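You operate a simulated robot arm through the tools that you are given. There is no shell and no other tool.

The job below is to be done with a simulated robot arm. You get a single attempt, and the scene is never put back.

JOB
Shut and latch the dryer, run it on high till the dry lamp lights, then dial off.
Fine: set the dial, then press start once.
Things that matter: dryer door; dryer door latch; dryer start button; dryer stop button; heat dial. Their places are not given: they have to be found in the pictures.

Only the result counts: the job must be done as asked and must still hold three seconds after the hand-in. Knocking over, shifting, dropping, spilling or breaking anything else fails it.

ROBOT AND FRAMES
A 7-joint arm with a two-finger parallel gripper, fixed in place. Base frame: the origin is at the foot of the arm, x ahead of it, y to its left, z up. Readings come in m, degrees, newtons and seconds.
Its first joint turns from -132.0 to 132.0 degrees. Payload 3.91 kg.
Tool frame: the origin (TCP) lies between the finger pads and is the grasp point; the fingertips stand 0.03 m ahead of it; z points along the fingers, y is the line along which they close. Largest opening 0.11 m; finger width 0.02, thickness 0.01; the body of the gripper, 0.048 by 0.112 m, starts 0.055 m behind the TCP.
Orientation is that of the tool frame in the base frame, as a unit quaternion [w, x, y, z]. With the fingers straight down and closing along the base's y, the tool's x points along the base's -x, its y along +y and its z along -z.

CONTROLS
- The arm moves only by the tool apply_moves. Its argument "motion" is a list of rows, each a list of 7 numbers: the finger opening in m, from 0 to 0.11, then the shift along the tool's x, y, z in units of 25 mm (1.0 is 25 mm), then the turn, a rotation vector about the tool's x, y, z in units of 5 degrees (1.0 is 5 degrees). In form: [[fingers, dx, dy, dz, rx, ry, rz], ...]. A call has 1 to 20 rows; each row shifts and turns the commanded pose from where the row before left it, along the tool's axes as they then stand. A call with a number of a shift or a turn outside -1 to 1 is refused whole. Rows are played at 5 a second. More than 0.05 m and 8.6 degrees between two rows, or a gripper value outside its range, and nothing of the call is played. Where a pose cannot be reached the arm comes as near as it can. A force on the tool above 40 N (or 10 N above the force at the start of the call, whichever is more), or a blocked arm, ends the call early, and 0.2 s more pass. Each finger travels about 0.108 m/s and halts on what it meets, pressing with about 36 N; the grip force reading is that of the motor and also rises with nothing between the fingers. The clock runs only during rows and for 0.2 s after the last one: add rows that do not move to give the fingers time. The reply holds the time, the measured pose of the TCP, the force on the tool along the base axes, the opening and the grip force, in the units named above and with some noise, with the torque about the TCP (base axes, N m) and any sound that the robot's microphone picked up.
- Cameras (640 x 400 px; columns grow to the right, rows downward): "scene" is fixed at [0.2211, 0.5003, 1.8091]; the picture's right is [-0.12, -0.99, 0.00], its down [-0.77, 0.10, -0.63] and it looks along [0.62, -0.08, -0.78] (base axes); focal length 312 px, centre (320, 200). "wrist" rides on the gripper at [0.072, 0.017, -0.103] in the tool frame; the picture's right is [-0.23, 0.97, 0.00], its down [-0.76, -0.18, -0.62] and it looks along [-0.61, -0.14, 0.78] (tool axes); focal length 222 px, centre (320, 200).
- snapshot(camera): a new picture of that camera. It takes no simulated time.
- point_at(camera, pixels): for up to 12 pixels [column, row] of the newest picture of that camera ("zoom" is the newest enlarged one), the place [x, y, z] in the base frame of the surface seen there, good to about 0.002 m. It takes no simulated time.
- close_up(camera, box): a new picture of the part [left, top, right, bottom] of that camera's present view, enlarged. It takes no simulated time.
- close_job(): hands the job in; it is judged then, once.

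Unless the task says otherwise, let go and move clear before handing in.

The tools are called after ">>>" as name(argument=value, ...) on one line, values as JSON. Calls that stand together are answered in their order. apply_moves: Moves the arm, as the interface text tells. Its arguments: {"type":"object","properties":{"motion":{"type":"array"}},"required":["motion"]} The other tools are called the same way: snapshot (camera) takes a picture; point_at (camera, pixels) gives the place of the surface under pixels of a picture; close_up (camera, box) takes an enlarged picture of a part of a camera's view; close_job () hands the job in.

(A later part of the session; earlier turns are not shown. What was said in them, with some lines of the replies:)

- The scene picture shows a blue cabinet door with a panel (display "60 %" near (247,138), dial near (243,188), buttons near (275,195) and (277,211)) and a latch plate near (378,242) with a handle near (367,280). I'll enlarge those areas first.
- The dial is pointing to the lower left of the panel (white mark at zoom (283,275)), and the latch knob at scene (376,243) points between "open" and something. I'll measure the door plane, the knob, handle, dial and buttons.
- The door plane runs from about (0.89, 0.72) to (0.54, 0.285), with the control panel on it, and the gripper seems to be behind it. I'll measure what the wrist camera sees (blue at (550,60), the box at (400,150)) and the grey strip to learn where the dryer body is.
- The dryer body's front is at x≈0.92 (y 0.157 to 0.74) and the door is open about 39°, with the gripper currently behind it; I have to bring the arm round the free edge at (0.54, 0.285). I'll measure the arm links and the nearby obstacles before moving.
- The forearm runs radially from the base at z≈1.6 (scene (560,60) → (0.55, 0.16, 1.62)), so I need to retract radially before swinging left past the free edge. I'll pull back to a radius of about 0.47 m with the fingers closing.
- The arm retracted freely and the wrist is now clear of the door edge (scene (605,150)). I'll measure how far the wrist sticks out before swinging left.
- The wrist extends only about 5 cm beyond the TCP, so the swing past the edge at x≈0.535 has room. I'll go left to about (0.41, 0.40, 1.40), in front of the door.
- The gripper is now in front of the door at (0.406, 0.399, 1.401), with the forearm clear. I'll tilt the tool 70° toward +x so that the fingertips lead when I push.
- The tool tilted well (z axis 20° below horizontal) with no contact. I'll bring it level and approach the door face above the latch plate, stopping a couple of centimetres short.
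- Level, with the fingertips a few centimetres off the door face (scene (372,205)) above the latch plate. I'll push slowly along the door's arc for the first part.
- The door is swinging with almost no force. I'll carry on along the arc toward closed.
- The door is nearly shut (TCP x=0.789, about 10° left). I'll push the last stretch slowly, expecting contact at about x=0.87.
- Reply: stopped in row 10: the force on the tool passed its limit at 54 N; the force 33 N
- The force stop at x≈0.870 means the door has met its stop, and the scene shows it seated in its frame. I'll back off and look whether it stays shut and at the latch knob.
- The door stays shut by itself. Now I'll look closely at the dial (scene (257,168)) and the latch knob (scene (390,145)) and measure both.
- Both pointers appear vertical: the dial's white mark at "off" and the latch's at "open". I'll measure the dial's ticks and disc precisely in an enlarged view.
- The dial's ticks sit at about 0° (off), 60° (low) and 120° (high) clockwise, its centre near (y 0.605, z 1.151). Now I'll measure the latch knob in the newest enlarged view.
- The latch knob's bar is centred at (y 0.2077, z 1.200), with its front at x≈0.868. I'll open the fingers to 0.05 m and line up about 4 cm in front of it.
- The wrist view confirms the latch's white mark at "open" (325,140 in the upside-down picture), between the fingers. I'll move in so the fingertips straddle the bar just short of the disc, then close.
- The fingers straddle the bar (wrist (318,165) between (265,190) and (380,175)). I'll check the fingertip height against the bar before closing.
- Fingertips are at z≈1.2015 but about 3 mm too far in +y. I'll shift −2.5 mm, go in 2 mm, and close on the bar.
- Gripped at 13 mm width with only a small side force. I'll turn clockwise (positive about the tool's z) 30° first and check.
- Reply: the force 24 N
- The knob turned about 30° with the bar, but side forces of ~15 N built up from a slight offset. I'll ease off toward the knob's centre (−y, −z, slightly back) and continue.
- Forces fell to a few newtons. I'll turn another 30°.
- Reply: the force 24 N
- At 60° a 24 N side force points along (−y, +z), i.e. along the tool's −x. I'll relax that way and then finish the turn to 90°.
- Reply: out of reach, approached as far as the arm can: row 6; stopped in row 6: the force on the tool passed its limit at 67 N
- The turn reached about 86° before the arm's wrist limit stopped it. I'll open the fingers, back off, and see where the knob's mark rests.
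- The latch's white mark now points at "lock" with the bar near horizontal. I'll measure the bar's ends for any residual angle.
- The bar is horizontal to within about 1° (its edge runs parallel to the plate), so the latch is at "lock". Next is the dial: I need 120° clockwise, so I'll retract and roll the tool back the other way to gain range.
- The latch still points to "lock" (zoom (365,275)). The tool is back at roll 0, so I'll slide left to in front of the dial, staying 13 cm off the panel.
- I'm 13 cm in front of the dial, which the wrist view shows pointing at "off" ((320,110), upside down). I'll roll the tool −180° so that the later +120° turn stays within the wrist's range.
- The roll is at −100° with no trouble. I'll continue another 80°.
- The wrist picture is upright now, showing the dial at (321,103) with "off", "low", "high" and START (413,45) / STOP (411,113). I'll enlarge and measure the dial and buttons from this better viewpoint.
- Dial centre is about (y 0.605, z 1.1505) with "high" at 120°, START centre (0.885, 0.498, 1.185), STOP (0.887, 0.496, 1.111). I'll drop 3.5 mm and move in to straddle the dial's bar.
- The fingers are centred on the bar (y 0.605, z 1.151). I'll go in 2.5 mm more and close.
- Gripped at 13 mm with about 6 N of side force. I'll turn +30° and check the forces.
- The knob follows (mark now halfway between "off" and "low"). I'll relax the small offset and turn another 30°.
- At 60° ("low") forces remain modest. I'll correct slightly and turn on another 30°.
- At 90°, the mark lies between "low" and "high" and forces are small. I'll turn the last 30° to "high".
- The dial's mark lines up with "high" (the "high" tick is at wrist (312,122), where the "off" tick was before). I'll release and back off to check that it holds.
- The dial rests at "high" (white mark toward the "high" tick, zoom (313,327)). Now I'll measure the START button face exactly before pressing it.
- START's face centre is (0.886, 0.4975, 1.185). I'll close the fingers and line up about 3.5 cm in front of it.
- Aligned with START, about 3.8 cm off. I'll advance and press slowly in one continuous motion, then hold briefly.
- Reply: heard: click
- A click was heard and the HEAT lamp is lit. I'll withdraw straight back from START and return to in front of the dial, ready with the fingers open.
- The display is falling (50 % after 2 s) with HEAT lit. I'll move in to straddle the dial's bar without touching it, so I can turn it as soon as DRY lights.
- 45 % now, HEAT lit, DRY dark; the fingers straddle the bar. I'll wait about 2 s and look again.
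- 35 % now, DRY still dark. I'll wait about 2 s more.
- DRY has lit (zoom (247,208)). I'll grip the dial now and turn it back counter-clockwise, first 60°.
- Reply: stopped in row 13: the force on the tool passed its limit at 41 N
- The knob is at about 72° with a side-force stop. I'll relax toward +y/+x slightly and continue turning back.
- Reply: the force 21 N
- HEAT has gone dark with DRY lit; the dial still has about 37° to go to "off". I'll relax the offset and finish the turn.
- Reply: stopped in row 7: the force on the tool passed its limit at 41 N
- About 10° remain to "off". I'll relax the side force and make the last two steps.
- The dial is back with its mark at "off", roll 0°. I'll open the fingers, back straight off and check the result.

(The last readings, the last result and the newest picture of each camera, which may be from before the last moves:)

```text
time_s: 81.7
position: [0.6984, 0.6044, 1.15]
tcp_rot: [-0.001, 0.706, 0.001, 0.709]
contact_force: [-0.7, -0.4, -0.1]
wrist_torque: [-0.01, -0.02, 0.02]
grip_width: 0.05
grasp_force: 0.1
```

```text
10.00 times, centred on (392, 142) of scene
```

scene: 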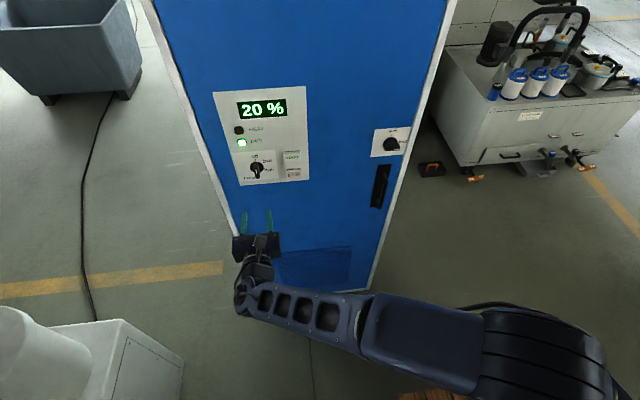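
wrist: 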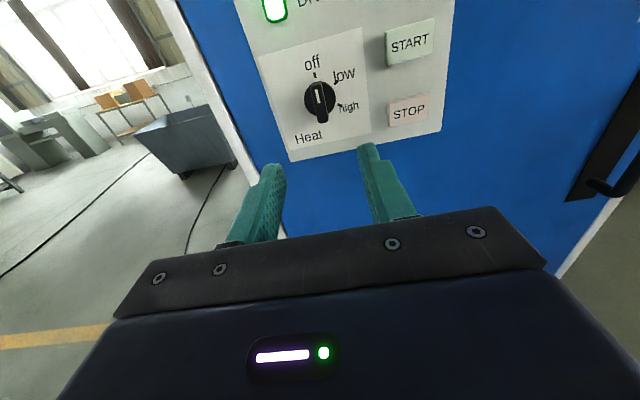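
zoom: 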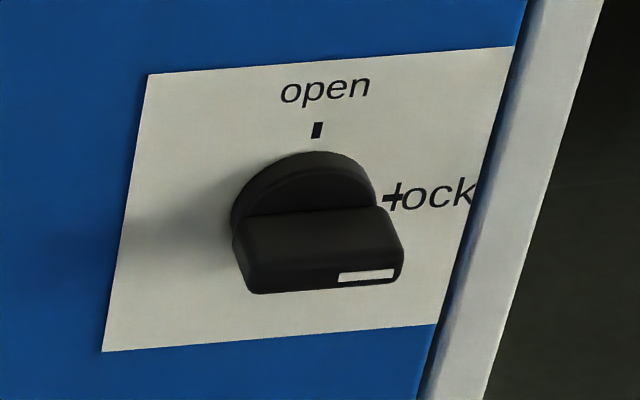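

The dial reads "off", HEAT is dark, DRY is lit at 20 %, and the latch is at "lock" with the door shut. I'll take one last close look at the dial and check that nothing has changed before handing in.

>>> close_up(camera="wrist", box=[260, 20, 460, 145])

>>> apply_moves(motion=[[0.05, 0, 0, -1, 0, 0, 0], [0.05, 0, 0, -1, 0, 0, 0], [0.05, 0, 0, 0, 0, 0, 0], [0.05, 0, 0, 0, 0, 0, 0], [0.05, 0, 0, 0, 0, 0, 0]])

>>> snapshot(camera="scene")

```text
3.20 times, centred on (360, 82) of wrist
```

zoom: 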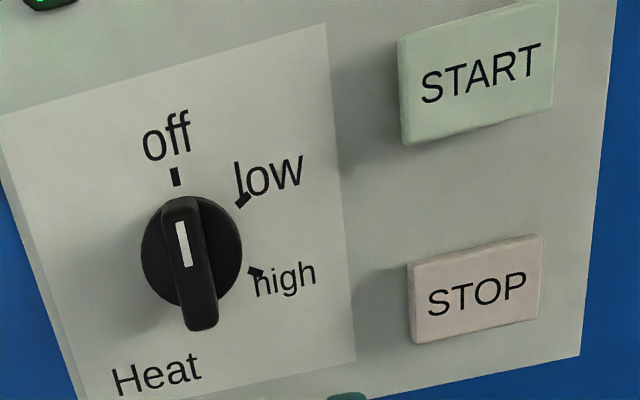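

```text
time_s: 82.9
position: [0.6493, 0.6027, 1.1488]
tcp_rot: [-0.002, 0.705, 0.002, 0.709]
contact_force: [-0.8, -0.7, 0.2]
wrist_torque: [-0.02, -0.07, 0.03]
grip_width: 0.05
grasp_force: 0.1
```

```text
taken
```

scene: 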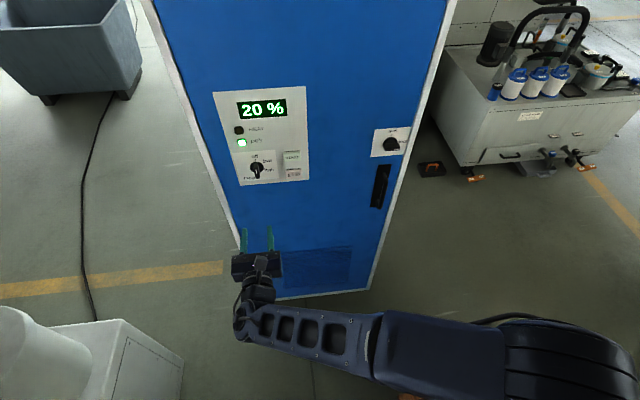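

The dial's mark is exactly under "off" (zoom (183,243)), the display holds at 20 % with DRY lit, the door is shut and latched, and the gripper is clear. I'm handing the job in.

>>> close_job()

```text
The job is handed in.
```

The dryer is shut and latched, it ran on high until the dry lamp lit, and the dial is back at off. I handed the job in, but no verdict came back.

- **Door and latch:** The door stayed shut after I pushed it closed. The latch points to "lock", and I did not tug the door to test it.
- **Run:** I set the dial to high and then pressed start once; there was one click and the heat lamp lit. I did not touch stop.
- **Dial off:** The dry lamp was lit when the display read 30 %. Turning the dial back took about 6 seconds because side-force stops interrupted it twice. The heat lamp went out on the way, and the display settled at 20 %.
- **At hand-in:** The dial mark was directly under "off", the dry lamp was lit, and the gripper was clear of the dryer. In the last picture nothing else had moved.
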